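You operate a simulated robot arm through the tools that you are given. There is no shell and no other tool. Be economical: measure what you need, move in short steps, check, and stop when the job is done.

You run a simulated two-armed robot. Do the job below in one go: nothing can be reset, and whatever is moved stays where it is left.

JOB
Set the sliding stop to 40 and square the pipe ends with air.
Fine: free the red clamp and tighten it again, then open the red valve lever and work the green one out and in. Hands out of the cradle once air is on.

It is judged by the outcome, as a careful person would: the job done as asked, and still so three seconds after it is handed in. It fails if anything else is knocked over, pushed out of place, dropped, spilled or broken.

ROBOT AND FRAMES
Two 7-joint arms with two-finger parallel grippers on one trunk, on a base that drives. Base frame: it is fixed to the floor where the robot stands at the start and does not move with it; the origin is under the middle of the robot, x ahead of it, y to its left, z up. Units: mm, rad, N and s.
The left shoulder is at the start at [80, 131, 947], the right one opposite. With the tool pointing down near the work surface each hand reaches from about 100 to 740 mm from the robot's upright axis, wherever it stands, measured 20 degrees to its own side. Places, roughly: black arm latch [2100, 600, 900]; black clamp [1700, -4900, 700]; black collar [1700, -4900, 700]; blue bearing knob [2000, -4200, 1000]; blue clamp [1700, -4900, 1300]; blue collar [1700, -4900, 1300]; blue crank [3200, 700, 600]; far white plate [1200, 500, 900]; green bearing knob [2000, -2200, 1000]; green clamp [1600, 700, 1100]; green collar [1600, 700, 1000]; green crank [3600, 700, 600]; green valve lever [2600, 700, 600]; grey brake lever [3400, 600, 700]; grey clamp [3400, -4900, 900]; grey collar [3400, -4900, 800]. Payload 1.57 kg a hand.
Tool frame (each hand has its own): the origin (TCP) lies between the finger pads and is the grasp point; the fingertips stand 30 mm ahead of it; z points along the fingers, y is the line along which they close. Largest opening 110 mm; finger width 24, thickness 12; the body of the gripper, 48 by 112 mm, starts 78 mm behind the TCP.
Orientation is that of the tool frame in the base frame, as a unit quaternion [x, y, z, w]. With the fingers straight down and closing along the base's y, the tool's x points along the base's -x, its y along +y and its z along -z.

CONTROLS
- The arms move only by the tool arm_command. It takes "left_plan", "right_plan" or both (then of equal length, played together; a hand with none holds still); each is a list of rows, each a list of 3 entries, a list of its own where there are three numbers: the shift along the base's x, y, z in mm, then the turn, a rotation vector about the base's x, y, z in rad, then the gripper command, from -1 (shut) to 1 (fully open), values between in proportion. In form: [[[x, y, z], [wx, wy, wz], hand], ...]. A call has 1 to 8 rows; each row is the pose to reach, as a shift and turn from the pose commanded when the call began. Rows are played at 5 a second. More than 50 mm and 0.15 rad between two rows, or a gripper value outside its range, and nothing of the call is played. A pose out of reach is approached as far as the arm can. The call stops where the force on the tool passes 50 N (or 10 N more than at its start, if that is more) or the arm is blocked; 0.2 s more then pass. The fingers move at their own pace (about 108 mm/s each) and stop on an object; they squeeze with about 24 N. The grip force told is the motor's: it shows also when the fingers shut on nothing. Time passes only in rows, and 0.2 s behind the last, so rows that repeat a pose let the fingers close. The reply holds the time, the measured pose of the TCP, the force on the tool along the base axes, the opening and the grip force, in the units named above and with some noise, with the torque about the TCP (base axes, N m) and any sound that the robot's microphone picked up.
- Cameras (640 x 400 px; columns grow to the right, rows downward): "scene" is now at [-62.2, 3.8, 1397.3]; the picture's right is [0.03, -1.00, 0.00], its down [-0.77, -0.02, -0.64] and it looks along [0.64, 0.02, -0.77] (base axes); focal length 249 px, centre (320, 200). "left" rides on the left gripper at [70, -16, -141] in its tool frame; the picture's right is [0.23, 0.97, 0.00], its down [-0.86, 0.20, -0.48] and it looks along [-0.47, 0.11, 0.88] (tool axes); focal length 222 px, centre (320, 200). "right" rides on the right gripper at [70, 16, -141] in its tool frame; the picture's right is [-0.23, 0.97, 0.00], its down [-0.86, -0.20, -0.48] and it looks along [-0.47, -0.11, 0.88] (tool axes); focal length 222 px, centre (320, 200). There is no depth. A picture from a camera that has moved, and an enlarged one, comes with that camera's place and axes in the base frame and with its lens.
- camera(camera): a new picture of that camera. No time passes.
- base_move(legs): drives the robot by 1 to 6 legs, each [ahead, left, turn to the left] in mm, mm and rad, along the robot's own axes; the way and the turn of a leg run together, so that a leg with both is an arc; at most 1500 mm and 3.142 rad a leg. The arms and the cameras ride along, it lands a little off, and it stops where it bumps. It gives what a move gives.
- pan_tilt(pan, tilt): turns the head with the scene camera to pan (to the left, within 1.902 rad either way) and tilt (down, from -0.506 to 1.204), counted from straight ahead of the robot. It gives what a move gives.
- inspect(camera, box): a new picture of the part [left, top, right, bottom] of that camera's present view, enlarged. No time passes.
- job_done(): hands the job in; it is judged then, once.

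Go step by step. Nothing tells you exact positions but the pictures and the camera data: compare them with the known pose of the tool, close in by small moves and look again before you grip or let go. The budget is 120 turns and 108 pictures, counting those below and the enlarged ones. Unless the task says otherwise, let go and move clear before handing in, and close with one line.

The tools are called after "Call:" as name(argument=value, ...) on one line, values as JSON. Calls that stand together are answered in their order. arm_command: Moves the arms, as the interface text tells. Its arguments: {"type":"object","properties":{"left_plan":{"type":"array","items":{"type":"array"}},"right_plan":{"type":"array","items":{"type":"array"}}},"required":[]} The other tools are called the same way: base_move (legs) drives the base; pan_tilt (pan, tilt) turns the head that bears the scene camera; camera (camera) takes a picture; inspect (camera, box) takes an enlarged picture of a part of a camera's view; job_done () hands the job in.

At the start:

```text
time_s: 0.0
left_ee_pos: [503.7, 199.6, 748.4]
left_tool_rot: [0.0, 1.0, 0.0, 0.0]
left_contact_force: [0.1, -0.8, 1.2]
left_wrist_torque: [-0.01, -0.01, -0.03]
left_gripper_width: 110.0
left_grip_force: 0.0
right_ee_pos: [508.2, -264.3, 820.4]
right_tool_rot: [0.0, 1.0, 0.0, 0.0]
right_contact_force: [0.3, -0.6, -0.7]
right_wrist_torque: [0.05, -0.02, 0.0]
right_gripper_width: 110.1
right_grip_force: 0.0
robot x, y, heading: [-2.9, -2.1, 0.001]
head pan, tilt: [0.033, 0.88]
```

scene: 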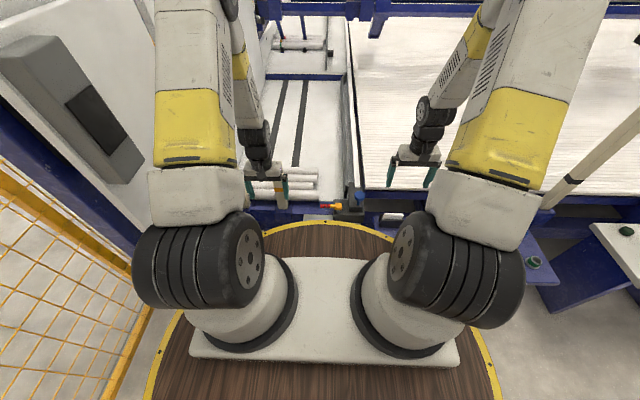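
right: 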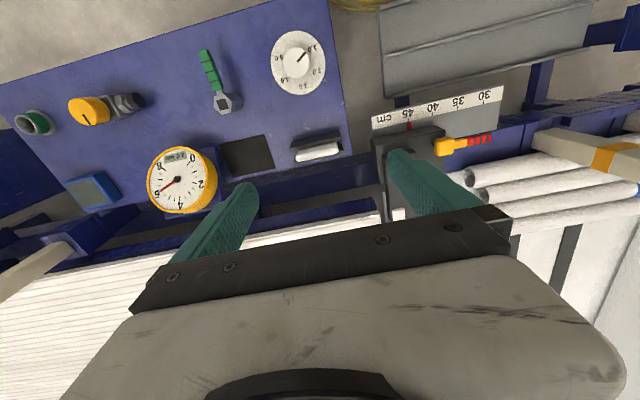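
left: 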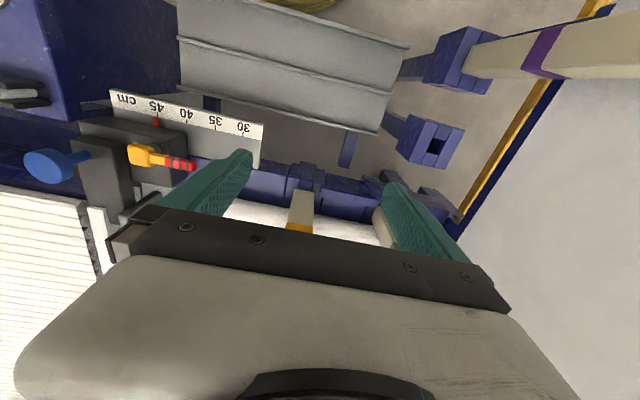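

The stop's scale and pointer (about 45) show in both wrist views, next to a yellow lever with a red tip. A control panel with a green lever is nearby. I'll look closer at both first.

Call:
inspect(camera="right", box=[0, 0, 360, 225])

Call:
inspect(camera="right", box=[340, 60, 640, 240])

Call:
inspect(camera="left", box=[0, 60, 320, 260])

Call:
inspect(camera="scene", box=[230, 0, 550, 220])

```text
1.78 times, centred on (180, 112) of right
camera zoom: at [439.5, -248.0, 960.9], right [0.23, 0.97, 0.0], down [0.86, -0.2, 0.48], along [0.47, -0.11, -0.88], focal length 395 px, centre (569, 356)
```

zoom: 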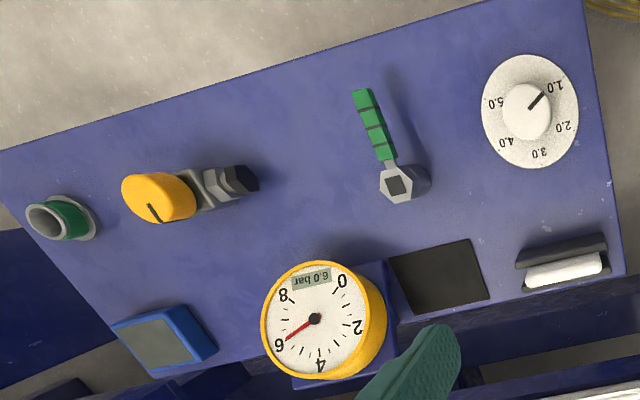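

```text
2.13 times, centred on (490, 150) of right
camera zoom: at [439.5, -248.0, 960.9], right [0.23, 0.97, 0.0], down [0.86, -0.2, 0.48], along [0.47, -0.11, -0.88], focal length 474 px, centre (-43, 307)
```

zoom: 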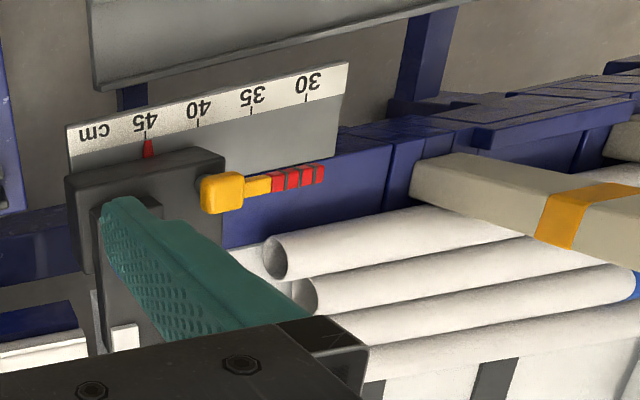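

```text
2.00 times, centred on (160, 160) of left
camera zoom: at [434.4, 183.0, 888.9], right [-0.23, 0.97, 0.0], down [0.86, 0.2, 0.48], along [0.47, 0.11, -0.88], focal length 444 px, centre (640, 280)
```

zoom: 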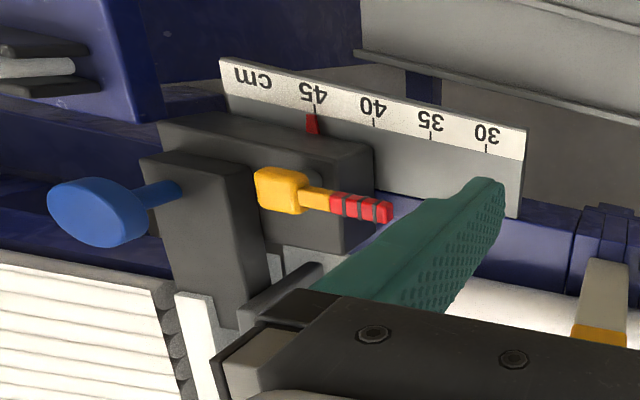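

```text
1.82 times, centred on (390, 110) of scene
camera zoom: at [-62.2, 3.8, 1397.3], right [0.03, -1.0, 0.0], down [-0.77, -0.02, -0.64], along [0.64, 0.02, -0.77], focal length 453 px, centre (193, 364)
```

zoom: 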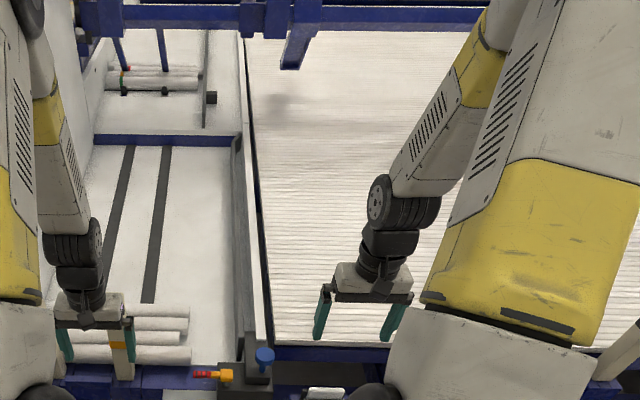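

The red-striped lever on the stop's block has its hub near [596,-58,562], with the handle running towards +y. I still need to find the valve levers, so I'll look around with the head.

Call:
pan_tilt(pan=0.5, tilt=0.35)

Call:
camera(camera="scene")

Call:
pan_tilt(pan=-0.6, tilt=0.5)

Call:
camera(camera="scene")

```text
time_s: 0.9
left_ee_pos: [503.1, 198.4, 747.3]
left_tool_rot: [0.0, 1.0, 0.0, 0.001]
left_contact_force: [0.0, -0.8, 0.6]
left_wrist_torque: [-0.02, -0.01, -0.03]
left_gripper_width: 110.1
left_grip_force: 0.0
right_ee_pos: [507.3, -263.9, 817.8]
right_tool_rot: [-0.001, 1.0, 0.0, 0.0]
right_contact_force: [0.0, -0.8, 0.0]
right_wrist_torque: [-0.04, 0.0, -0.02]
right_gripper_width: 109.8
right_grip_force: 0.0
robot x, y, heading: [-0.5, -0.3, -0.001]
head pan, tilt: [0.499, 0.351]
```

```text
100 pictures are left
camera scene: at [-57.0, 45.8, 1443.1], right [0.48, -0.88, 0.0], down [-0.3, -0.16, -0.94], along [0.82, 0.45, -0.34], focal length 249 px, centre (320, 200)
```

scene: 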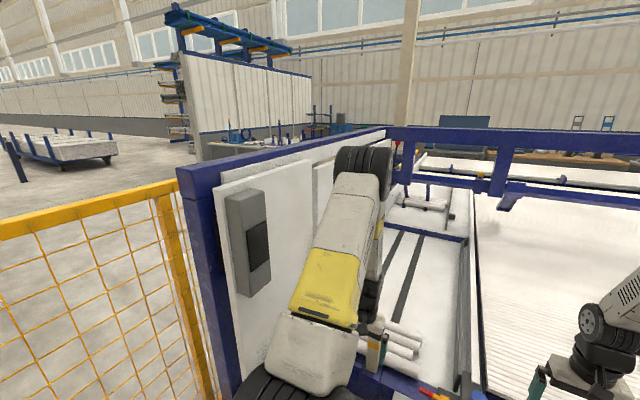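

```text
time_s: 2.3
left_ee_pos: [503.5, 200.1, 748.3]
left_tool_rot: [0.0, 1.0, 0.0, 0.0]
left_contact_force: [0.0, -0.6, 0.2]
left_wrist_torque: [-0.01, -0.02, -0.03]
left_gripper_width: 110.3
left_grip_force: 0.1
right_ee_pos: [507.4, -264.5, 820.4]
right_tool_rot: [-0.001, 1.0, 0.0, 0.0]
right_contact_force: [0.6, 0.2, -0.4]
right_wrist_torque: [0.03, 0.0, -0.03]
right_gripper_width: 109.7
right_grip_force: 0.0
robot x, y, heading: [-2.0, -2.8, -0.005]
head pan, tilt: [-0.6, 0.499]
```

```text
99 pictures are left
camera scene: at [-63.7, -50.1, 1429.5], right [-0.56, -0.83, 0.0], down [-0.4, 0.27, -0.88], along [0.72, -0.5, -0.48], focal length 249 px, centre (320, 200)
```

scene: 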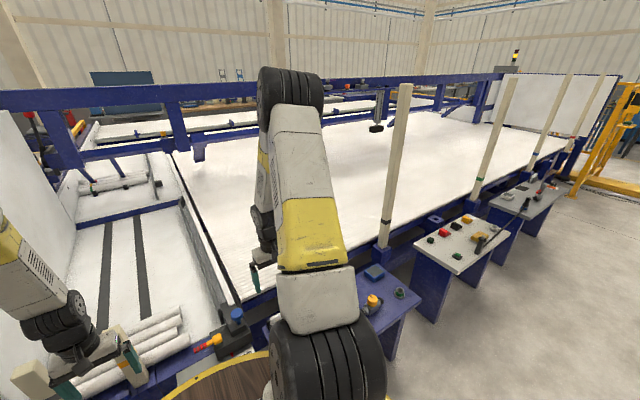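

The panel sits just right of the robot, behind the right arm. I'll move the right arm back and up for a better view of it, and tilt the head towards it.

Call:
arm_command(right_plan=[[[0, -40, 20], [0, 0, 0], 1], [[0, -80, 40], [0, 0, 0], 1], [[0, -120, 60], [0, 0, 0], 1], [[0, -160, 80], [0, 0, 0], 1]])

Call:
camera(camera="right")

Call:
pan_tilt(pan=-0.3, tilt=1.1)

Call:
camera(camera="scene")

```text
time_s: 3.3
left_ee_pos: [503.5, 198.5, 747.8]
left_tool_rot: [0.001, 1.0, 0.001, 0.0]
left_contact_force: [0.4, -0.1, -0.3]
left_wrist_torque: [-0.03, 0.02, -0.02]
left_gripper_width: 109.7
left_grip_force: 0.0
right_ee_pos: [506.2, -422.7, 896.8]
right_tool_rot: [0.0, 1.0, 0.0, 0.0]
right_contact_force: [0.1, -0.4, -0.7]
right_wrist_torque: [0.0, 0.0, 0.0]
right_gripper_width: 110.0
right_grip_force: 0.0
robot x, y, heading: [-3.3, 1.2, 0.002]
head pan, tilt: [-0.6, 0.499]
```

```text
98 pictures are left
camera right: at [438.3, -407.0, 1039.2], right [0.23, 0.97, 0.0], down [0.86, -0.2, 0.48], along [0.47, -0.11, -0.88], focal length 222 px, centre (320, 200)
```

right: 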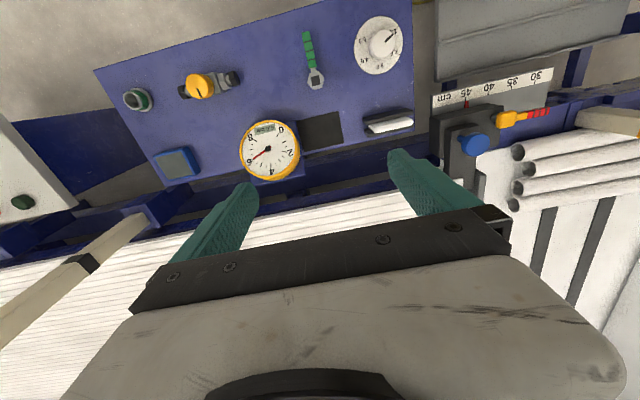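

```text
time_s: 4.3
left_ee_pos: [502.3, 198.7, 748.4]
left_tool_rot: [0.001, 1.0, 0.0, 0.0]
left_contact_force: [-0.1, 0.7, 0.6]
left_wrist_torque: [0.0, 0.01, 0.02]
left_gripper_width: 109.8
left_grip_force: 0.1
right_ee_pos: [506.4, -424.6, 896.9]
right_tool_rot: [0.0, 1.0, 0.0, 0.001]
right_contact_force: [-0.1, -0.1, -0.5]
right_wrist_torque: [0.0, 0.0, 0.0]
right_gripper_width: 109.9
right_grip_force: 0.0
robot x, y, heading: [0.7, -0.7, 0.002]
head pan, tilt: [-0.3, 1.1]
```

```text
97 pictures are left
camera scene: at [-78.4, -17.5, 1381.9], right [-0.3, -0.96, 0.0], down [-0.85, 0.26, -0.45], along [0.43, -0.13, -0.89], focal length 249 px, centre (320, 200)
```

scene: 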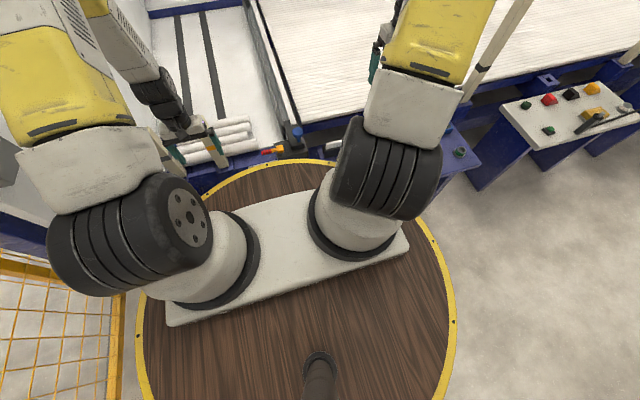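

I see no red valve lever on the near panel. The listed green valve lever near [2600,700,600] should be behind the left arm, so I'll look that way.

Call:
pan_tilt(pan=0.25, tilt=0.3)

Call:
inspect(camera="scene", box=[200, 100, 420, 240])

Call:
inspect(camera="right", box=[80, 0, 430, 220])

Call:
inspect(camera="right", box=[400, 40, 640, 240])

```text
time_s: 5.4
left_ee_pos: [503.3, 200.1, 748.5]
left_tool_rot: [0.001, 1.0, 0.0, 0.0]
left_contact_force: [1.1, -0.9, 0.2]
left_wrist_torque: [-0.02, 0.0, 0.04]
left_gripper_width: 109.9
left_grip_force: 0.1
right_ee_pos: [506.2, -423.6, 897.1]
right_tool_rot: [0.0, 1.0, 0.0, 0.0]
right_contact_force: [0.2, -0.4, -0.4]
right_wrist_torque: [-0.01, 0.02, 0.02]
right_gripper_width: 110.1
right_grip_force: 0.0
robot x, y, heading: [0.8, 0.3, 0.002]
head pan, tilt: [0.25, 0.3]
```

```text
2.86 times, centred on (310, 170) of scene
camera zoom: at [-48.3, 24.3, 1447.8], right [0.25, -0.97, 0.0], down [-0.29, -0.07, -0.95], along [0.93, 0.24, -0.3], focal length 711 px, centre (349, 286)
```

zoom: 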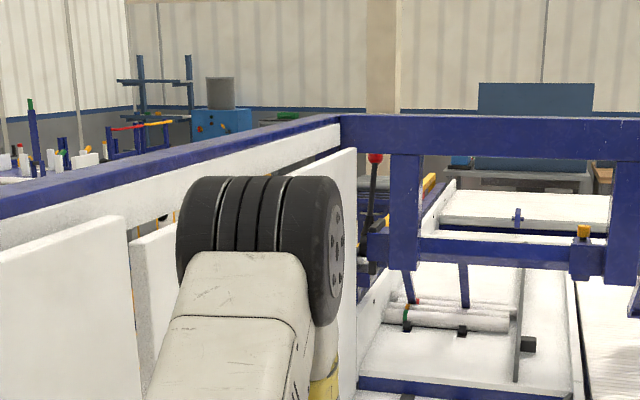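

```text
1.82 times, centred on (255, 110) of right
camera zoom: at [438.2, -406.5, 1038.7], right [0.23, 0.97, 0.0], down [0.86, -0.2, 0.48], along [0.47, -0.11, -0.88], focal length 404 px, centre (438, 364)
```

zoom: 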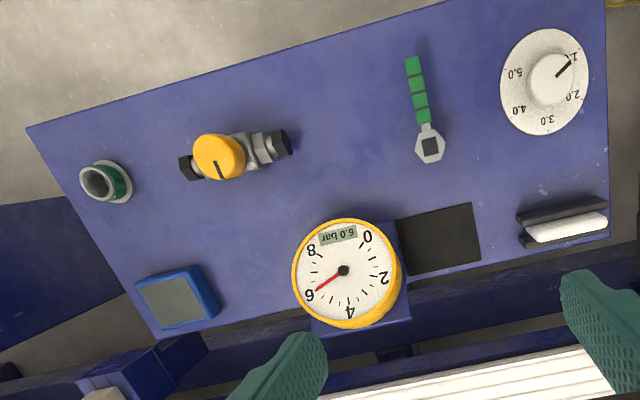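

```text
2.00 times, centred on (520, 140) of right
camera zoom: at [438.2, -406.5, 1038.7], right [0.23, 0.97, 0.0], down [0.86, -0.2, 0.48], along [0.47, -0.11, -0.88], focal length 444 px, centre (-80, 320)
```

zoom: 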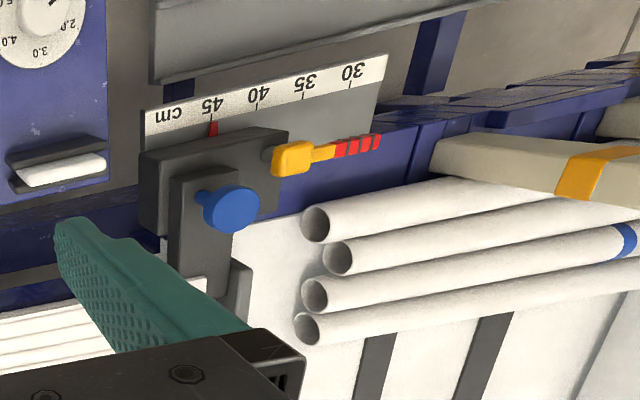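

The left arm still hides the far left. I'll raise and retract the left hand, then look again along the left side.

Call:
arm_command(left_plan=[[[0, 0, 45], [0, 0, 0], 1], [[0, 0, 90], [0, 0, 0], 1], [[-40, 0, 110], [0, 0, 0], 1], [[-85, 0, 110], [0, 0, 0], 1], [[-130, 0, 110], [0, 0, 0], 1], [[-170, 0, 110], [0, 0, 0], 1]])

Call:
camera(camera="left")

Call:
camera(camera="scene")

```text
time_s: 6.8
left_ee_pos: [363.2, 202.9, 858.7]
left_tool_rot: [0.0, 1.0, 0.0, -0.001]
left_contact_force: [0.2, 0.0, 0.1]
left_wrist_torque: [0.04, -0.01, 0.02]
left_gripper_width: 110.0
left_grip_force: 0.1
left hand out of reach, approached as far as the arm can: row 6
right_ee_pos: [506.6, -423.7, 897.6]
right_tool_rot: [-0.001, 1.0, 0.0, 0.0]
right_contact_force: [-0.2, 0.3, 0.7]
right_wrist_torque: [-0.01, 0.0, -0.02]
right_gripper_width: 109.8
right_grip_force: 0.0
robot x, y, heading: [-0.1, 0.2, -0.001]
head pan, tilt: [0.25, 0.3]
```

```text
93 pictures are left
camera left: at [295.2, 186.9, 1001.2], right [-0.23, 0.97, 0.0], down [0.86, 0.2, 0.48], along [0.46, 0.11, -0.88], focal length 222 px, centre (320, 200)
```

left: 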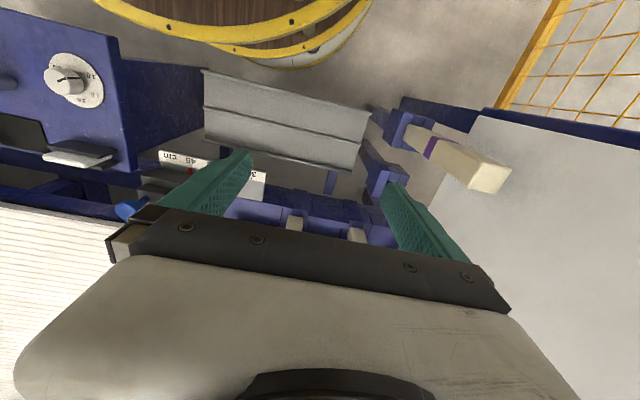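

```text
92 pictures are left
camera scene: at [-48.3, 24.2, 1447.9], right [0.25, -0.97, 0.0], down [-0.29, -0.07, -0.96], along [0.93, 0.24, -0.3], focal length 249 px, centre (320, 200)
```

scene: 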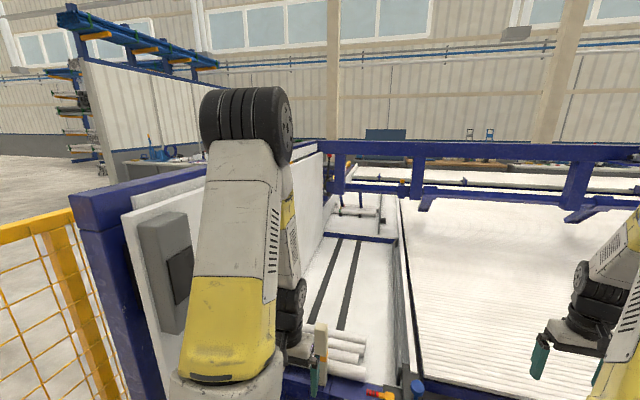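

The list of places looks cut off alphabetically, so the red levers are simply unlisted and the green valve lever is likely at the machine's left end. I'll check how the robot could get there.

Call:
pan_tilt(pan=1.2, tilt=0.45)

Call:
camera(camera="scene")

Call:
pan_tilt(pan=1.9, tilt=0.45)

Call:
camera(camera="scene")

Call:
pan_tilt(pan=-1.4, tilt=0.4)

Call:
camera(camera="scene")

```text
time_s: 8.0
left_ee_pos: [362.9, 202.9, 860.0]
left_tool_rot: [0.0, 1.0, 0.0, -0.001]
left_contact_force: [0.8, -0.2, -0.1]
left_wrist_torque: [0.01, -0.01, -0.01]
left_gripper_width: 109.9
left_grip_force: 0.1
right_ee_pos: [506.5, -423.5, 898.1]
right_tool_rot: [0.0, 1.0, 0.0, 0.0]
right_contact_force: [-0.2, 0.9, 0.3]
right_wrist_torque: [-0.03, 0.0, -0.02]
right_gripper_width: 110.2
right_grip_force: 0.1
robot x, y, heading: [0.0, -2.3, -0.001]
head pan, tilt: [1.201, 0.45]
```

```text
91 pictures are left
camera scene: at [-105.5, 86.9, 1434.0], right [0.93, -0.36, 0.0], down [-0.16, -0.41, -0.9], along [0.33, 0.84, -0.44], focal length 249 px, centre (320, 200)
```

scene: 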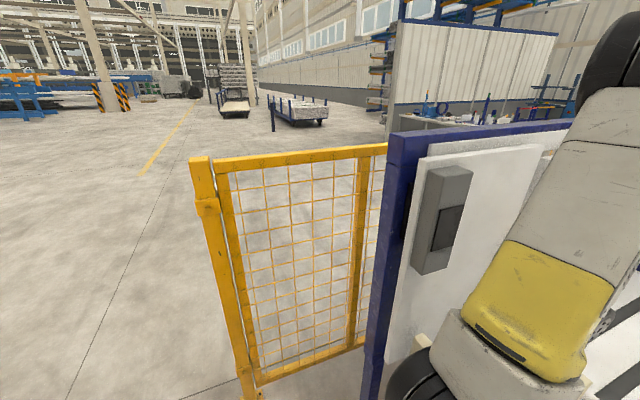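

```text
time_s: 9.1
left_ee_pos: [364.7, 203.2, 859.6]
left_tool_rot: [0.0, 1.0, 0.001, 0.0]
left_contact_force: [-0.7, 0.3, -0.3]
left_wrist_torque: [0.01, 0.02, -0.05]
left_gripper_width: 110.0
left_grip_force: 0.0
right_ee_pos: [507.2, -423.3, 896.9]
right_tool_rot: [0.0, 1.0, 0.0, 0.0]
right_contact_force: [-0.8, -0.2, -0.1]
right_wrist_torque: [0.01, 0.02, 0.0]
right_gripper_width: 110.2
right_grip_force: 0.1
robot x, y, heading: [-3.8, -0.8, 0.001]
head pan, tilt: [1.901, 0.45]
```

```text
90 pictures are left
camera scene: at [-168.5, 88.2, 1434.0], right [0.95, 0.32, 0.0], down [0.14, -0.41, -0.9], along [-0.29, 0.85, -0.44], focal length 249 px, centre (320, 200)
```

scene: 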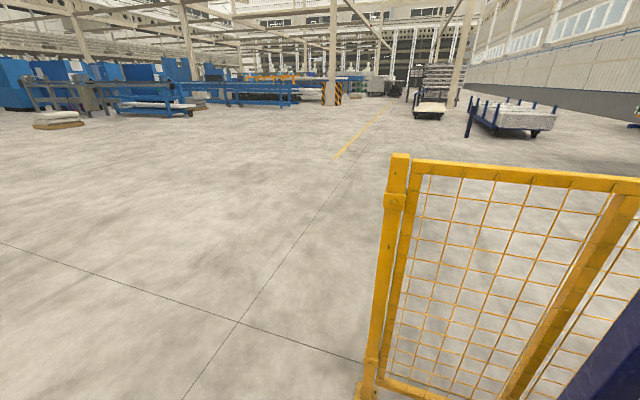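

```text
time_s: 11.9
left_ee_pos: [365.4, 202.8, 859.7]
left_tool_rot: [0.0, 1.0, 0.0, -0.001]
left_contact_force: [0.1, 0.1, -0.1]
left_wrist_torque: [0.02, 0.0, 0.01]
left_gripper_width: 110.3
left_grip_force: 0.0
right_ee_pos: [506.4, -421.9, 897.1]
right_tool_rot: [0.0, 1.0, 0.0, 0.0]
right_contact_force: [-0.3, 0.4, 0.5]
right_wrist_torque: [-0.02, 0.01, 0.0]
right_gripper_width: 110.1
right_grip_force: 0.1
robot x, y, heading: [-0.5, -0.8, -0.001]
head pan, tilt: [-1.4, 0.4]
```

```text
89 pictures are left
camera scene: at [-123.0, -90.0, 1438.7], right [-0.99, -0.17, 0.0], down [-0.07, 0.38, -0.92], along [0.16, -0.91, -0.39], focal length 249 px, centre (320, 200)
```

scene: 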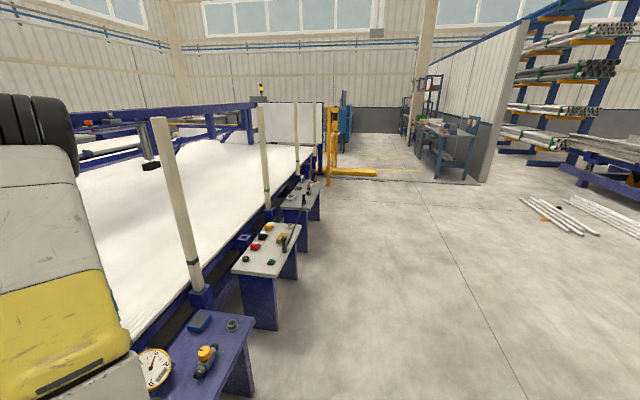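

The fence can be driven round, so the valves can wait until the stop is set. I'll take closer looks at the stop from the head and the left hand.

Call:
pan_tilt(pan=-0.05, tilt=0.9)

Call:
inspect(camera="scene", box=[260, 140, 420, 240])

Call:
arm_command(left_plan=[[[45, 0, 0], [0, 0, 0], 1], [[90, 0, 0], [0, 0, 0], 1], [[130, -20, 0], [0, 0, 0], 1], [[130, -60, 0], [0, 0, 0], 1]])

Call:
inspect(camera="left", box=[60, 20, 380, 220])

```text
time_s: 13.4
left_ee_pos: [363.8, 203.2, 860.4]
left_tool_rot: [0.0, 1.0, 0.0, -0.001]
left_contact_force: [-0.6, 0.0, 0.3]
left_wrist_torque: [0.01, -0.01, 0.01]
left_gripper_width: 110.0
left_grip_force: 0.0
right_ee_pos: [507.2, -423.4, 898.1]
right_tool_rot: [0.0, 1.0, -0.001, 0.001]
right_contact_force: [0.3, 0.6, 0.4]
right_wrist_torque: [-0.02, 0.02, -0.02]
right_gripper_width: 110.3
right_grip_force: 0.1
robot x, y, heading: [-3.1, 2.3, -0.001]
head pan, tilt: [-0.051, 0.901]
```

```text
4.00 times, centred on (340, 190) of scene
camera zoom: at [-63.4, -2.6, 1395.7], right [-0.05, -1.0, 0.0], down [-0.78, 0.04, -0.62], along [0.62, -0.03, -0.78], focal length 996 px, centre (240, 240)
```

zoom: 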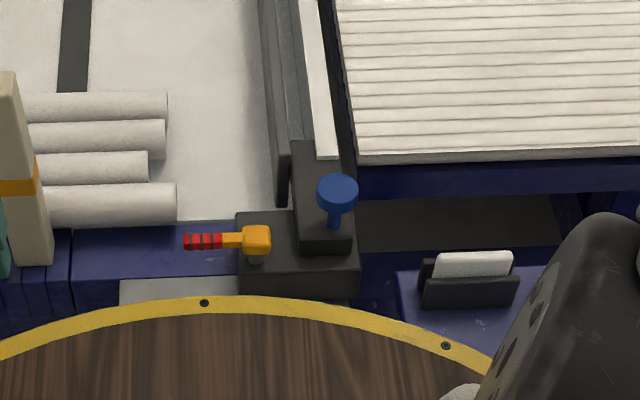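

```text
time_s: 14.4
left_ee_pos: [497.3, 143.7, 857.9]
left_tool_rot: [-0.001, 1.0, -0.001, 0.0]
left_contact_force: [0.5, 0.2, 0.0]
left_wrist_torque: [-0.02, 0.0, 0.02]
left_gripper_width: 110.4
left_grip_force: 0.1
right_ee_pos: [507.1, -423.0, 896.6]
right_tool_rot: [0.0, 1.0, 0.0, 0.0]
right_contact_force: [-0.7, 0.8, 1.3]
right_wrist_torque: [-0.01, -0.02, 0.01]
right_gripper_width: 110.1
right_grip_force: 0.2
robot x, y, heading: [2.3, -2.4, -0.002]
head pan, tilt: [-0.051, 0.901]
```

```text
2.00 times, centred on (220, 120) of left
camera zoom: at [428.4, 128.4, 999.8], right [-0.23, 0.97, 0.0], down [0.86, 0.2, 0.48], along [0.47, 0.11, -0.88], focal length 444 px, centre (520, 360)
```

zoom: 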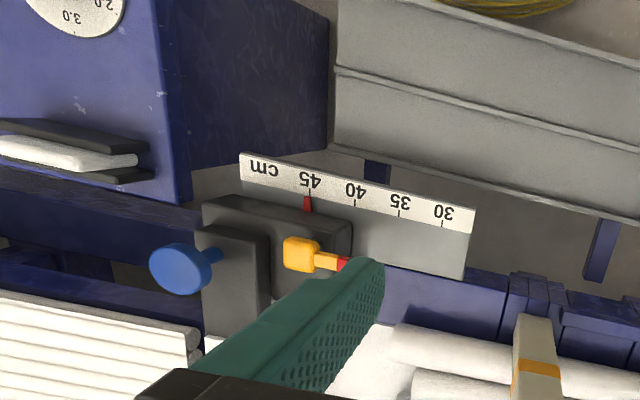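

The stop's clamp lever turns about an upright stem at about [596,-58,562]. The blue knob at about [616,-140,612] moves with the stop, and the scale is 10 mm per cm, so the stop must go +50 mm in y. I'll pull the left arm back and bring the right hand over the lever, rotated to close along x.

Call:
arm_command(left_plan=[[[-40, 30, 0], [0, 0, 0], 1], [[-80, 60, 0], [0, 0, 0], 1], [[-125, 70, 0], [0, 0, 0], 1], [[-125, 70, 0], [0, 0, 0], 1], [[-125, 70, 0], [0, 0, 0], 1], [[-125, 70, 0], [0, 0, 0], 1], [[-125, 70, 0], [0, 0, 0], 1], [[-125, 70, 0], [0, 0, 0], 1]], right_plan=[[[0, 0, 0], [0, 0, 0.14], 1], [[5, 0, 0], [0, 0, 0.28], 1], [[10, 20, -5], [0, 0, 0.42], 1], [[20, 60, -10], [0, 0, 0.56], 1], [[30, 105, -15], [0, 0, 0.7], 1], [[40, 150, -20], [0, 0, 0.84], 1], [[50, 195, -25], [0, 0, 0.98], 1], [[60, 240, -30], [0, 0, 1.12], 1]])

Call:
arm_command(right_plan=[[[10, 40, 0], [0, 0, 0.12], 0.3], [[20, 80, -10], [0, 0, 0.24], 0.3], [[25, 120, -20], [0, 0, 0.36], 0.3], [[30, 160, -40], [0, 0, 0.45], 0.3], [[30, 180, -60], [0, 0, 0.45], 0.3]])

Call:
camera(camera="right")

Call:
inspect(camera="scene", box=[240, 120, 440, 245])

```text
time_s: 16.2
left_ee_pos: [371.7, 214.2, 855.8]
left_tool_rot: [0.0, 1.0, 0.0, 0.0]
left_contact_force: [0.5, -0.3, 0.8]
left_wrist_torque: [-0.04, -0.02, 0.01]
left_gripper_width: 110.1
left_grip_force: 0.1
right_ee_pos: [567.3, -184.7, 867.7]
right_tool_rot: [-0.531, 0.847, 0.0, 0.0]
right_contact_force: [0.4, -0.5, 1.0]
right_wrist_torque: [0.01, -0.02, -0.01]
right_gripper_width: 109.7
right_grip_force: 0.1
robot x, y, heading: [2.6, -0.9, -0.003]
head pan, tilt: [-0.051, 0.901]
```

```text
time_s: 17.4
left_ee_pos: [372.4, 214.3, 856.8]
left_tool_rot: [0.0, 1.0, -0.001, -0.001]
left_contact_force: [0.7, 0.1, 0.1]
left_wrist_torque: [-0.01, 0.0, 0.0]
left_gripper_width: 110.1
left_grip_force: 0.1
right_ee_pos: [596.1, -5.1, 806.5]
right_tool_rot: [0.708, -0.707, 0.0, 0.0]
right_contact_force: [-0.6, 0.3, -0.2]
right_wrist_torque: [0.04, -0.05, 0.0]
right_gripper_width: 71.4
right_grip_force: 0.0
robot x, y, heading: [3.4, 2.9, -0.001]
head pan, tilt: [-0.051, 0.901]
```

```text
86 pictures are left
camera right: at [582.6, -73.7, 949.5], right [-0.97, 0.23, 0.0], down [0.2, 0.86, 0.48], along [0.11, 0.47, -0.88], focal length 222 px, centre (320, 200)
```

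right: 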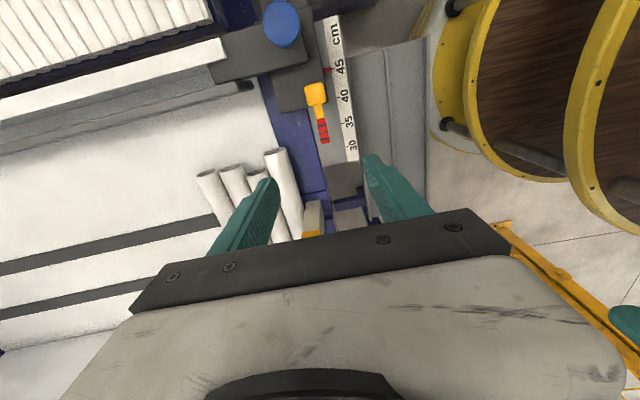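

```text
3.20 times, centred on (340, 182) of scene
camera zoom: at [-63.6, -2.8, 1395.6], right [-0.05, -1.0, 0.0], down [-0.78, 0.04, -0.62], along [0.62, -0.03, -0.78], focal length 797 px, centre (256, 256)
```

zoom: 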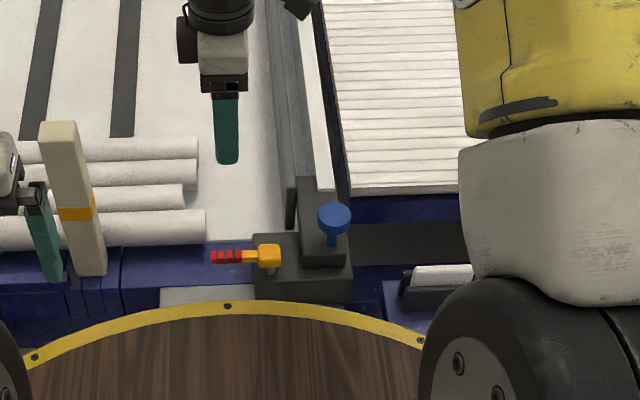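

The triangulated lever agrees: hub [594,-56], tip [597,23], z about 562. I'll lower the right hand over the red grip with the fingers either side.

Call:
arm_command(right_plan=[[[0, 13, -45], [0, 0, 0], 0.0], [[0, 13, -90], [0, 0, 0], 0.0], [[0, 13, -135], [0, 0, 0], 0.0], [[0, 13, -175], [0, 0, 0], 0.0], [[0, 13, -200], [0, 0, 0], 0.0]])

Call:
inspect(camera="right", box=[200, 0, 440, 150])

Call:
inspect(camera="scene", box=[260, 140, 420, 240])

```text
time_s: 18.6
left_ee_pos: [372.4, 213.9, 855.8]
left_tool_rot: [0.0, 1.0, 0.0, 0.0]
left_contact_force: [-0.8, -0.6, 0.1]
left_wrist_torque: [0.02, 0.01, 0.0]
left_gripper_width: 110.4
left_grip_force: 0.0
right_ee_pos: [596.4, 5.7, 608.9]
right_tool_rot: [-0.707, 0.707, 0.0, 0.001]
right_contact_force: [-0.6, -0.2, -0.1]
right_wrist_torque: [0.0, 0.02, 0.01]
right_gripper_width: 55.1
right_grip_force: 0.1
robot x, y, heading: [-1.0, 1.1, -0.002]
head pan, tilt: [-0.051, 0.901]
```

```text
2.67 times, centred on (320, 75) of right
camera zoom: at [582.0, -63.1, 750.4], right [-0.97, 0.23, 0.0], down [0.2, 0.85, 0.48], along [0.11, 0.47, -0.88], focal length 592 px, centre (320, 533)
```

zoom: 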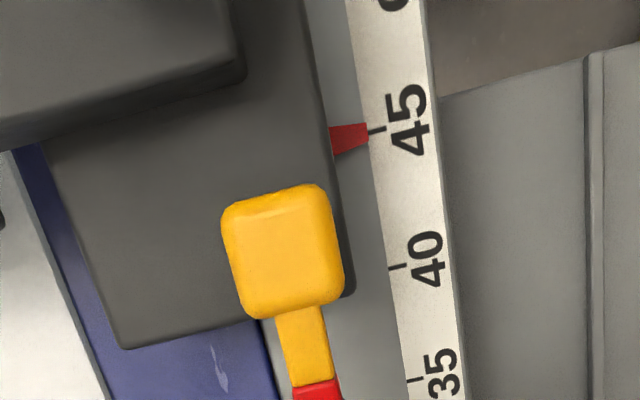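

```text
4.00 times, centred on (340, 190) of scene
camera zoom: at [-63.6, -2.5, 1395.6], right [-0.05, -1.0, 0.0], down [-0.78, 0.04, -0.62], along [0.62, -0.03, -0.78], focal length 996 px, centre (240, 240)
```

zoom: 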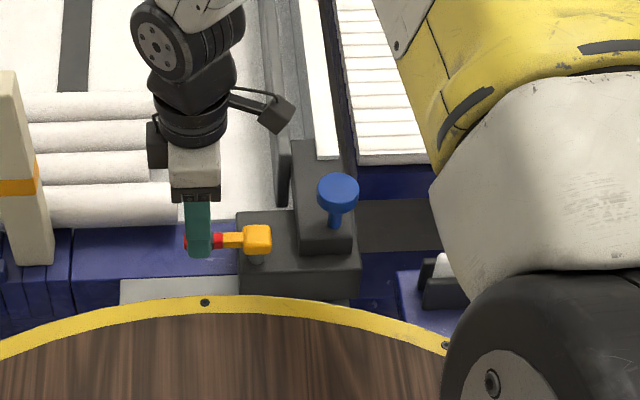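

The fingers straddle the lever. I'll drop to the grip height, close on it, and look.

Call:
arm_command(right_plan=[[[0, 0, -25], [0, 0, 0], 0.0], [[0, 0, -44], [0, 0, 0], 0.0], [[0, 0, -44], [0, 0, 0], -1], [[0, 0, -44], [0, 0, 0], -1], [[0, 0, -44], [0, 0, 0], -1]])

Call:
camera(camera="right")

```text
time_s: 19.8
left_ee_pos: [370.2, 214.5, 856.7]
left_tool_rot: [0.0, 1.0, -0.001, 0.0]
left_contact_force: [-0.2, -0.3, -0.9]
left_wrist_torque: [0.03, 0.02, 0.01]
left_gripper_width: 109.9
left_grip_force: 0.2
right_ee_pos: [593.2, 6.5, 564.0]
right_tool_rot: [0.707, -0.707, -0.003, 0.003]
right_contact_force: [-33.2, 0.0, 5.9]
right_wrist_torque: [-0.81, -0.15, -0.65]
right_gripper_width: 15.0
right_grip_force: 30.8
robot x, y, heading: [-1.1, 0.4, -0.002]
head pan, tilt: [-0.051, 0.901]
```

```text
82 pictures are left
camera right: at [579.6, -62.3, 705.2], right [-0.97, 0.23, 0.01], down [0.2, 0.86, 0.47], along [0.1, 0.46, -0.88], focal length 222 px, centre (320, 200)
```

right: 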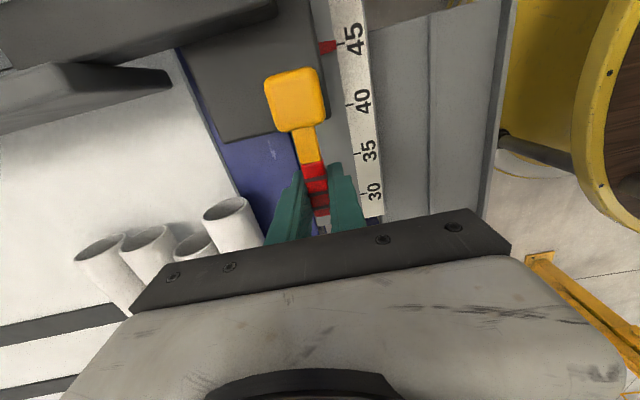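

Gripped at 15 mm. I'll try turning the lever counter-clockwise, so the handle comes towards the robot, along an arc about the hub.

Call:
arm_command(right_plan=[[[-4, 0, 0], [0, 0, 0], -1], [[-13, -1, 0], [0, 0, 0.14], -1], [[-22, -3, 0], [0, 0, 0.28], -1], [[-31, -6, 0], [0, 0, 0.42], -1], [[-38, -10, 0], [0, 0, 0.56], -1]])

Call:
camera(camera="right")

```text
time_s: 21.0
left_ee_pos: [372.9, 213.8, 856.8]
left_tool_rot: [-0.001, 1.0, 0.0, 0.0]
left_contact_force: [-0.7, 0.9, 0.0]
left_wrist_torque: [0.0, -0.01, -0.02]
left_gripper_width: 110.0
left_grip_force: 0.1
right_ee_pos: [559.7, -3.3, 564.0]
right_tool_rot: [0.875, -0.484, 0.001, 0.0]
right_contact_force: [-6.2, -2.8, -21.1]
right_wrist_torque: [-0.4, -0.23, -0.5]
right_gripper_width: 14.9
right_grip_force: 30.5
robot x, y, heading: [-0.9, -2.8, -0.004]
head pan, tilt: [-0.051, 0.901]
```

```text
81 pictures are left
camera right: at [585.1, -69.6, 706.0], right [-0.95, -0.33, 0.0], down [-0.29, 0.83, 0.48], along [-0.16, 0.45, -0.88], focal length 222 px, centre (320, 200)
```

right: 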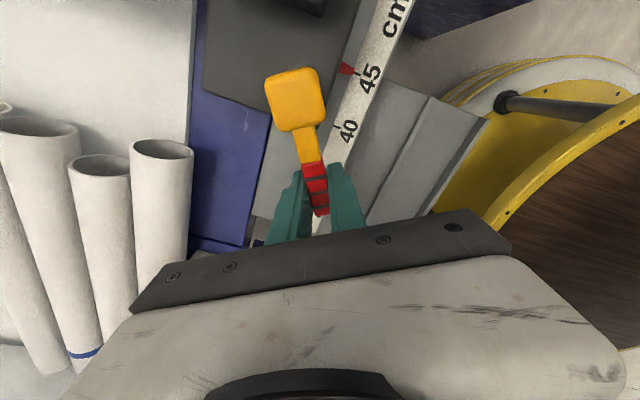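

It turns with little resistance. I'll continue the arc.

Call:
arm_command(right_plan=[[[-6.7, -5.3, 1], [0, 0, 0.145], -1], [[-13.4, -12.1, 1], [0, 0, 0.29], -1], [[-19, -20, 1], [0, 0, 0.435], -1], [[-23.4, -28.4, 1], [0, 0, 0.58], -1]])

Call:
camera(camera="right")

```text
time_s: 22.0
left_ee_pos: [373.4, 214.3, 856.3]
left_tool_rot: [0.0, 1.0, 0.0, 0.001]
left_contact_force: [0.2, 0.3, -0.4]
left_wrist_torque: [0.03, -0.02, 0.01]
left_gripper_width: 109.8
left_grip_force: 0.0
right_ee_pos: [536.4, -29.4, 567.0]
right_tool_rot: [0.977, -0.213, 0.0, 0.001]
right_contact_force: [2.3, 0.4, -30.6]
right_wrist_torque: [-0.04, 0.06, 0.0]
right_gripper_width: 15.2
right_grip_force: 31.0
robot x, y, heading: [2.0, -2.2, 0.002]
head pan, tilt: [-0.051, 0.901]
```

```text
80 pictures are left
camera right: at [594.7, -72.7, 708.7], right [-0.61, -0.79, 0.0], down [-0.69, 0.54, 0.48], along [-0.38, 0.29, -0.88], focal length 222 px, centre (320, 200)
```

right: 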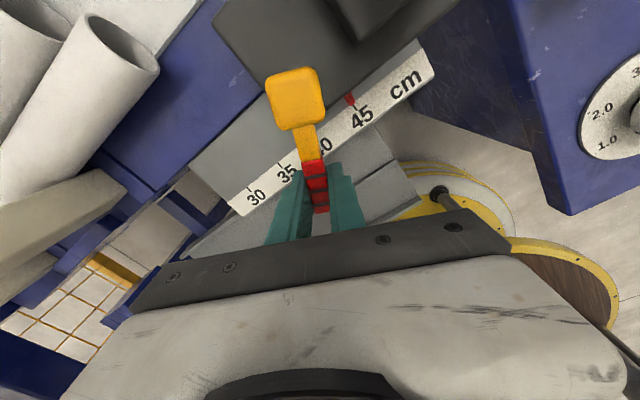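

Call:
arm_command(right_plan=[[[-3.7, -9, -2], [0, 0, 0.145], -1], [[-5.8, -18.5, -3], [0, 0, 0.29], -1], [[-6.4, -27.6, -3], [0, 0, 0.43], -1]])

Call:
camera(camera="right")

```text
time_s: 22.8
left_ee_pos: [371.5, 214.2, 856.3]
left_tool_rot: [0.0, 1.0, 0.0, -0.001]
left_contact_force: [-0.5, 1.4, -0.1]
left_wrist_torque: [0.02, 0.03, 0.0]
left_gripper_width: 109.9
left_grip_force: 0.1
right_ee_pos: [531.7, -55.7, 565.7]
right_tool_rot: [1.0, 0.0, 0.002, -0.001]
right_contact_force: [-2.5, 5.5, 30.7]
right_wrist_torque: [-0.11, 0.07, -0.61]
right_gripper_width: 14.8
right_grip_force: 31.3
robot x, y, heading: [-1.9, 2.3, 0.002]
head pan, tilt: [-0.051, 0.901]
```

```text
79 pictures are left
camera right: at [601.9, -71.8, 707.5], right [-0.23, -0.97, 0.0], down [-0.86, 0.2, 0.48], along [-0.46, 0.11, -0.88], focal length 222 px, centre (320, 200)
```

right: 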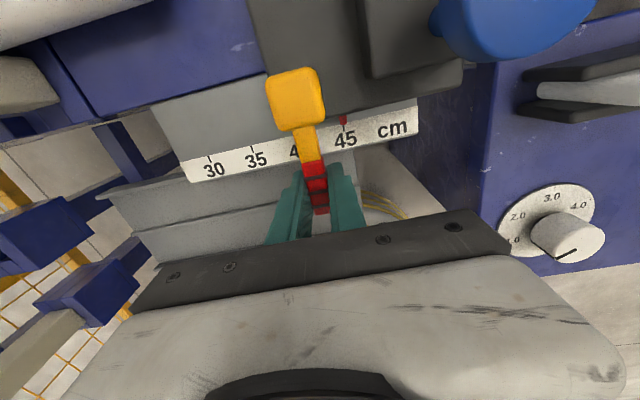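

The lever is at 90° and the clamp should be free. I'll let go, rise, and move above the blue knob to push the stop.

Call:
arm_command(right_plan=[[[0, 0, 0], [0, 0, 0], -0.3], [[0, 0, 0], [0, 0, 0], -0.3], [[0, 0, 40], [0, 0, 0], 0.3], [[0, 0, 85], [0, 0, 0], 0.3], [[0, 0, 130], [0, 0, 0], 0.4], [[40, -30, 140], [0, 0, 0], 0.4], [[80, -60, 140], [0, 0, 0], 0.4], [[84, -85, 140], [0, 0, 0], 0.4]])

Call:
camera(camera="right")

Call:
inspect(camera="scene", box=[260, 140, 420, 240])

```text
refused: row 6 steps farther than a row can; nothing moved
```

```text
78 pictures are left
camera right: at [601.9, -71.8, 707.5], right [-0.23, -0.97, 0.0], down [-0.86, 0.2, 0.48], along [-0.46, 0.11, -0.88], focal length 222 px, centre (320, 200)
```

right: 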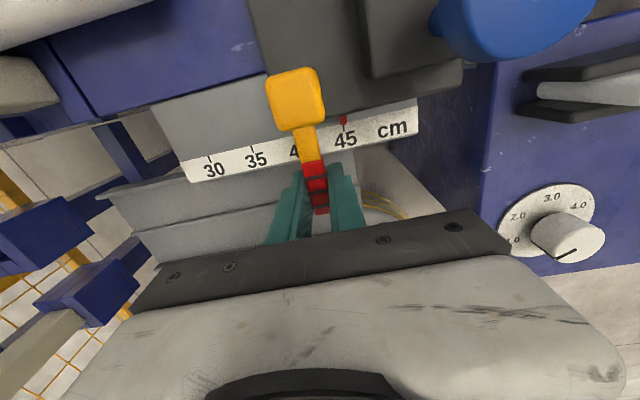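

```text
4.00 times, centred on (340, 190) of scene
camera zoom: at [-64.3, -2.2, 1395.6], right [-0.05, -1.0, 0.0], down [-0.78, 0.04, -0.62], along [0.62, -0.03, -0.78], focal length 996 px, centre (240, 240)
```

zoom: 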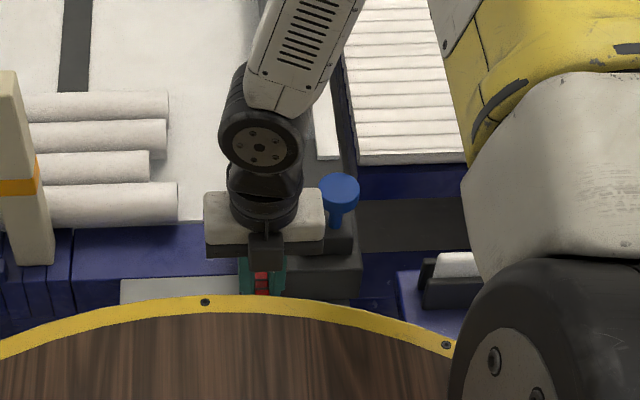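

One row was too large a step, so nothing moved; I'll repeat it with smaller steps.

Call:
arm_command(right_plan=[[[0, 0, 0], [0, 0, 0], -0.3], [[0, 0, 0], [0, 0, 0], -0.3], [[0, 0, 40], [0, 0, 0], 0.3], [[0, 0, 85], [0, 0, 0], 0.3], [[0, 0, 130], [0, 0, 0], 0.4], [[35, -25, 140], [0, 0, 0], 0.4], [[70, -55, 140], [0, 0, 0], 0.4], [[84, -85, 140], [0, 0, 0], 0.4]])

Call:
camera(camera="right")

Call:
inspect(camera="scene", box=[260, 140, 420, 240])

```text
time_s: 24.6
left_ee_pos: [371.4, 214.5, 855.9]
left_tool_rot: [-0.001, 1.0, -0.001, 0.0]
left_contact_force: [-0.2, 0.2, 0.6]
left_wrist_torque: [-0.01, 0.03, -0.05]
left_gripper_width: 110.1
left_grip_force: 0.1
right_ee_pos: [613.7, -141.2, 704.0]
right_tool_rot: [1.0, -0.001, 0.001, 0.001]
right_contact_force: [0.2, -0.2, 0.6]
right_wrist_torque: [-0.04, 0.02, 0.0]
right_gripper_width: 76.9
right_grip_force: 0.1
robot x, y, heading: [2.4, 3.3, -0.002]
head pan, tilt: [-0.051, 0.901]
```

```text
76 pictures are left
camera right: at [685.1, -156.5, 845.3], right [-0.23, -0.97, 0.0], down [-0.85, 0.2, 0.48], along [-0.47, 0.11, -0.88], focal length 222 px, centre (320, 200)
```

right: 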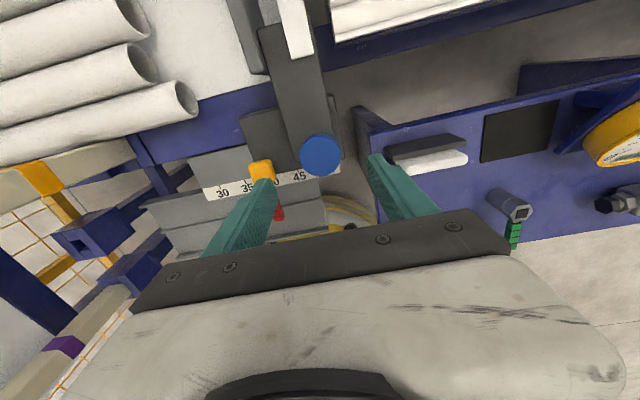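

```text
4.00 times, centred on (340, 190) of scene
camera zoom: at [-63.5, -2.2, 1395.7], right [-0.05, -1.0, 0.0], down [-0.78, 0.04, -0.62], along [0.62, -0.03, -0.78], focal length 996 px, centre (240, 240)
```

zoom: 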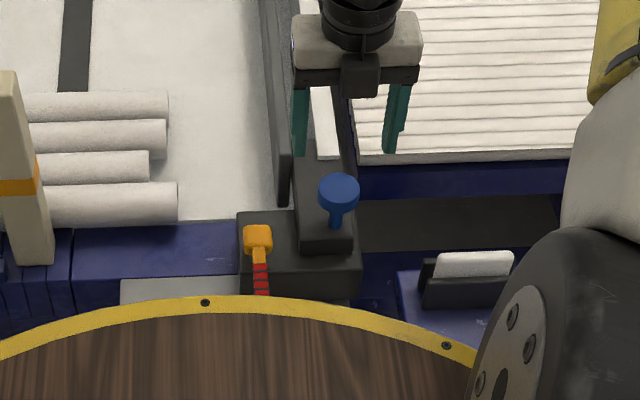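

The knob sits squarely between the fingers at [614,-140]. I'll descend and grip it.

Call:
arm_command(right_plan=[[[0, 0, -45], [0, 0, 0], 0.4], [[0, 0, -80], [0, 0, 0], 0.4], [[0, 0, -98], [0, 0, 0], 0.4], [[0, 0, -98], [0, 0, 0], -1], [[0, 0, -98], [0, 0, 0], -1], [[0, 0, -98], [0, 0, 0], -1]])

Call:
inspect(camera="right", box=[160, 0, 480, 220])

```text
time_s: 26.0
left_ee_pos: [371.8, 214.2, 854.9]
left_tool_rot: [0.0, 1.0, 0.0, 0.0]
left_contact_force: [1.1, 0.0, 0.7]
left_wrist_torque: [-0.03, 0.0, -0.02]
left_gripper_width: 109.9
left_grip_force: 0.1
right_ee_pos: [613.7, -141.8, 604.0]
right_tool_rot: [1.0, 0.0, 0.0, 0.0]
right_contact_force: [0.0, 6.1, -8.7]
right_wrist_torque: [0.61, -0.67, 0.35]
right_gripper_width: 43.6
right_grip_force: 44.9
robot x, y, heading: [-4.4, 0.3, -0.002]
head pan, tilt: [-0.051, 0.901]
```

```text
1.82 times, centred on (320, 110) of right
camera zoom: at [685.5, -158.6, 745.6], right [-0.23, -0.97, 0.0], down [-0.85, 0.2, 0.48], along [-0.47, 0.11, -0.88], focal length 404 px, centre (320, 364)
```

zoom: 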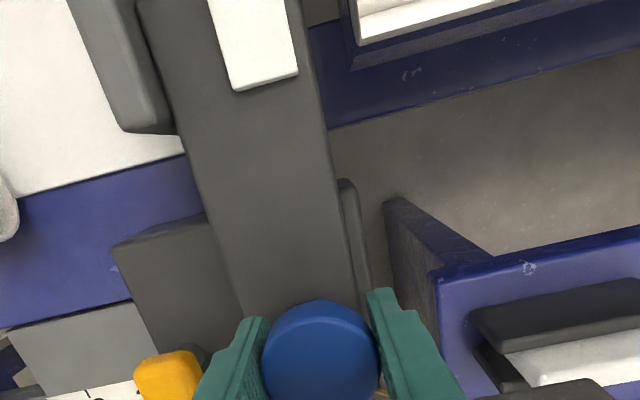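

Gripped at 43.6 mm. I'll try a slow move of about 20 mm in +y.

Call:
arm_command(right_plan=[[[0, 5, 0], [0, 0, 0], -1], [[0, 10, 0], [0, 0, 0], -1], [[0, 15, 0], [0, 0, 0], -1], [[0, 20, 0], [0, 0, 0], -1]])

Call:
inspect(camera="scene", box=[260, 140, 420, 240])

Call:
camera(camera="left")

```text
time_s: 27.0
left_ee_pos: [372.8, 214.1, 855.9]
left_tool_rot: [0.0, 1.0, 0.0, -0.001]
left_contact_force: [0.0, 0.5, 0.2]
left_wrist_torque: [0.03, -0.01, 0.02]
left_gripper_width: 110.2
left_grip_force: 0.0
right_ee_pos: [613.8, -123.1, 604.6]
right_tool_rot: [1.0, 0.0, -0.001, 0.0]
right_contact_force: [6.7, -1.6, -24.8]
right_wrist_torque: [-0.39, 0.31, -0.18]
right_gripper_width: 43.5
right_grip_force: 44.7
robot x, y, heading: [2.1, 0.2, 0.006]
head pan, tilt: [-0.051, 0.901]
```

```text
4.00 times, centred on (340, 190) of scene
camera zoom: at [-62.5, -2.7, 1395.7], right [-0.05, -1.0, 0.0], down [-0.78, 0.04, -0.62], along [0.62, -0.03, -0.78], focal length 996 px, centre (240, 240)
```

zoom: 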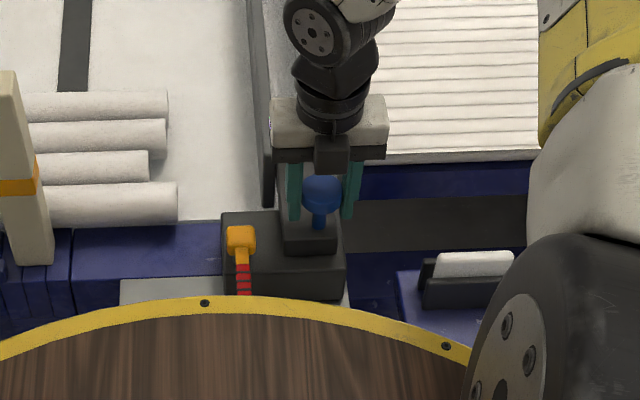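

```text
72 pictures are left
camera left: at [303.5, 197.3, 997.0], right [-0.23, 0.97, 0.0], down [0.86, 0.2, 0.48], along [0.47, 0.11, -0.88], focal length 222 px, centre (320, 200)
```

left: 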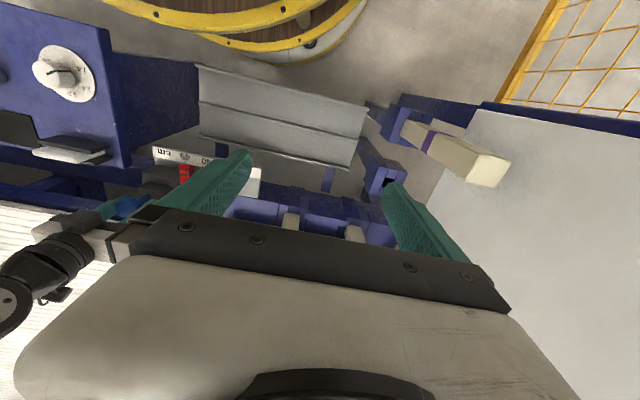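

The stop slides freely. I'll move it about 30 mm more and bring the left hand to a place that views the scale.

Call:
arm_command(right_plan=[[[0, 6, -2], [0, 0, 0], -1], [[0, 12, -2], [0, 0, 0], -1], [[0, 18, -2], [0, 0, 0], -1], [[0, 24, -2], [0, 0, 0], -1], [[0, 30, -2], [0, 0, 0], -1]], left_plan=[[[10, -20, 0], [0, 0, 0], 0.5], [[20, -40, 0], [0, 0, 0], 0], [[30, -60, 0], [0, 0, 0], -1], [[30, -90, 0], [0, 0, 0], -1], [[30, -110, 0], [0, 0, 0], -1]])

Call:
inspect(camera="left", box=[80, 80, 320, 230])

```text
time_s: 28.2
left_ee_pos: [399.4, 103.3, 859.9]
left_tool_rot: [0.0, 1.0, 0.0, 0.0]
left_contact_force: [-0.2, 0.2, 0.8]
left_wrist_torque: [-0.01, 0.02, 0.02]
left_gripper_width: 0.0
left_grip_force: 21.5
right_ee_pos: [614.6, -91.1, 604.6]
right_tool_rot: [1.0, 0.0, 0.0, -0.001]
right_contact_force: [-5.7, 2.7, 18.6]
right_wrist_torque: [0.28, 0.35, -0.14]
right_gripper_width: 43.8
right_grip_force: 45.3
robot x, y, heading: [-2.4, 1.5, -0.001]
head pan, tilt: [-0.051, 0.901]
```

```text
2.67 times, centred on (200, 155) of left
camera zoom: at [330.9, 86.4, 1000.8], right [-0.23, 0.97, 0.0], down [0.85, 0.2, 0.48], along [0.47, 0.11, -0.88], focal length 592 px, centre (640, 320)
```

zoom: 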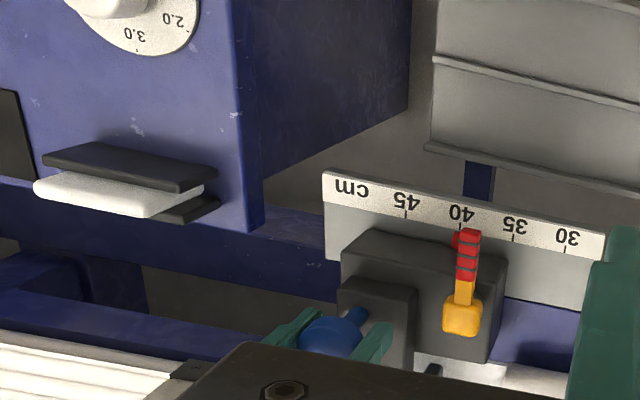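

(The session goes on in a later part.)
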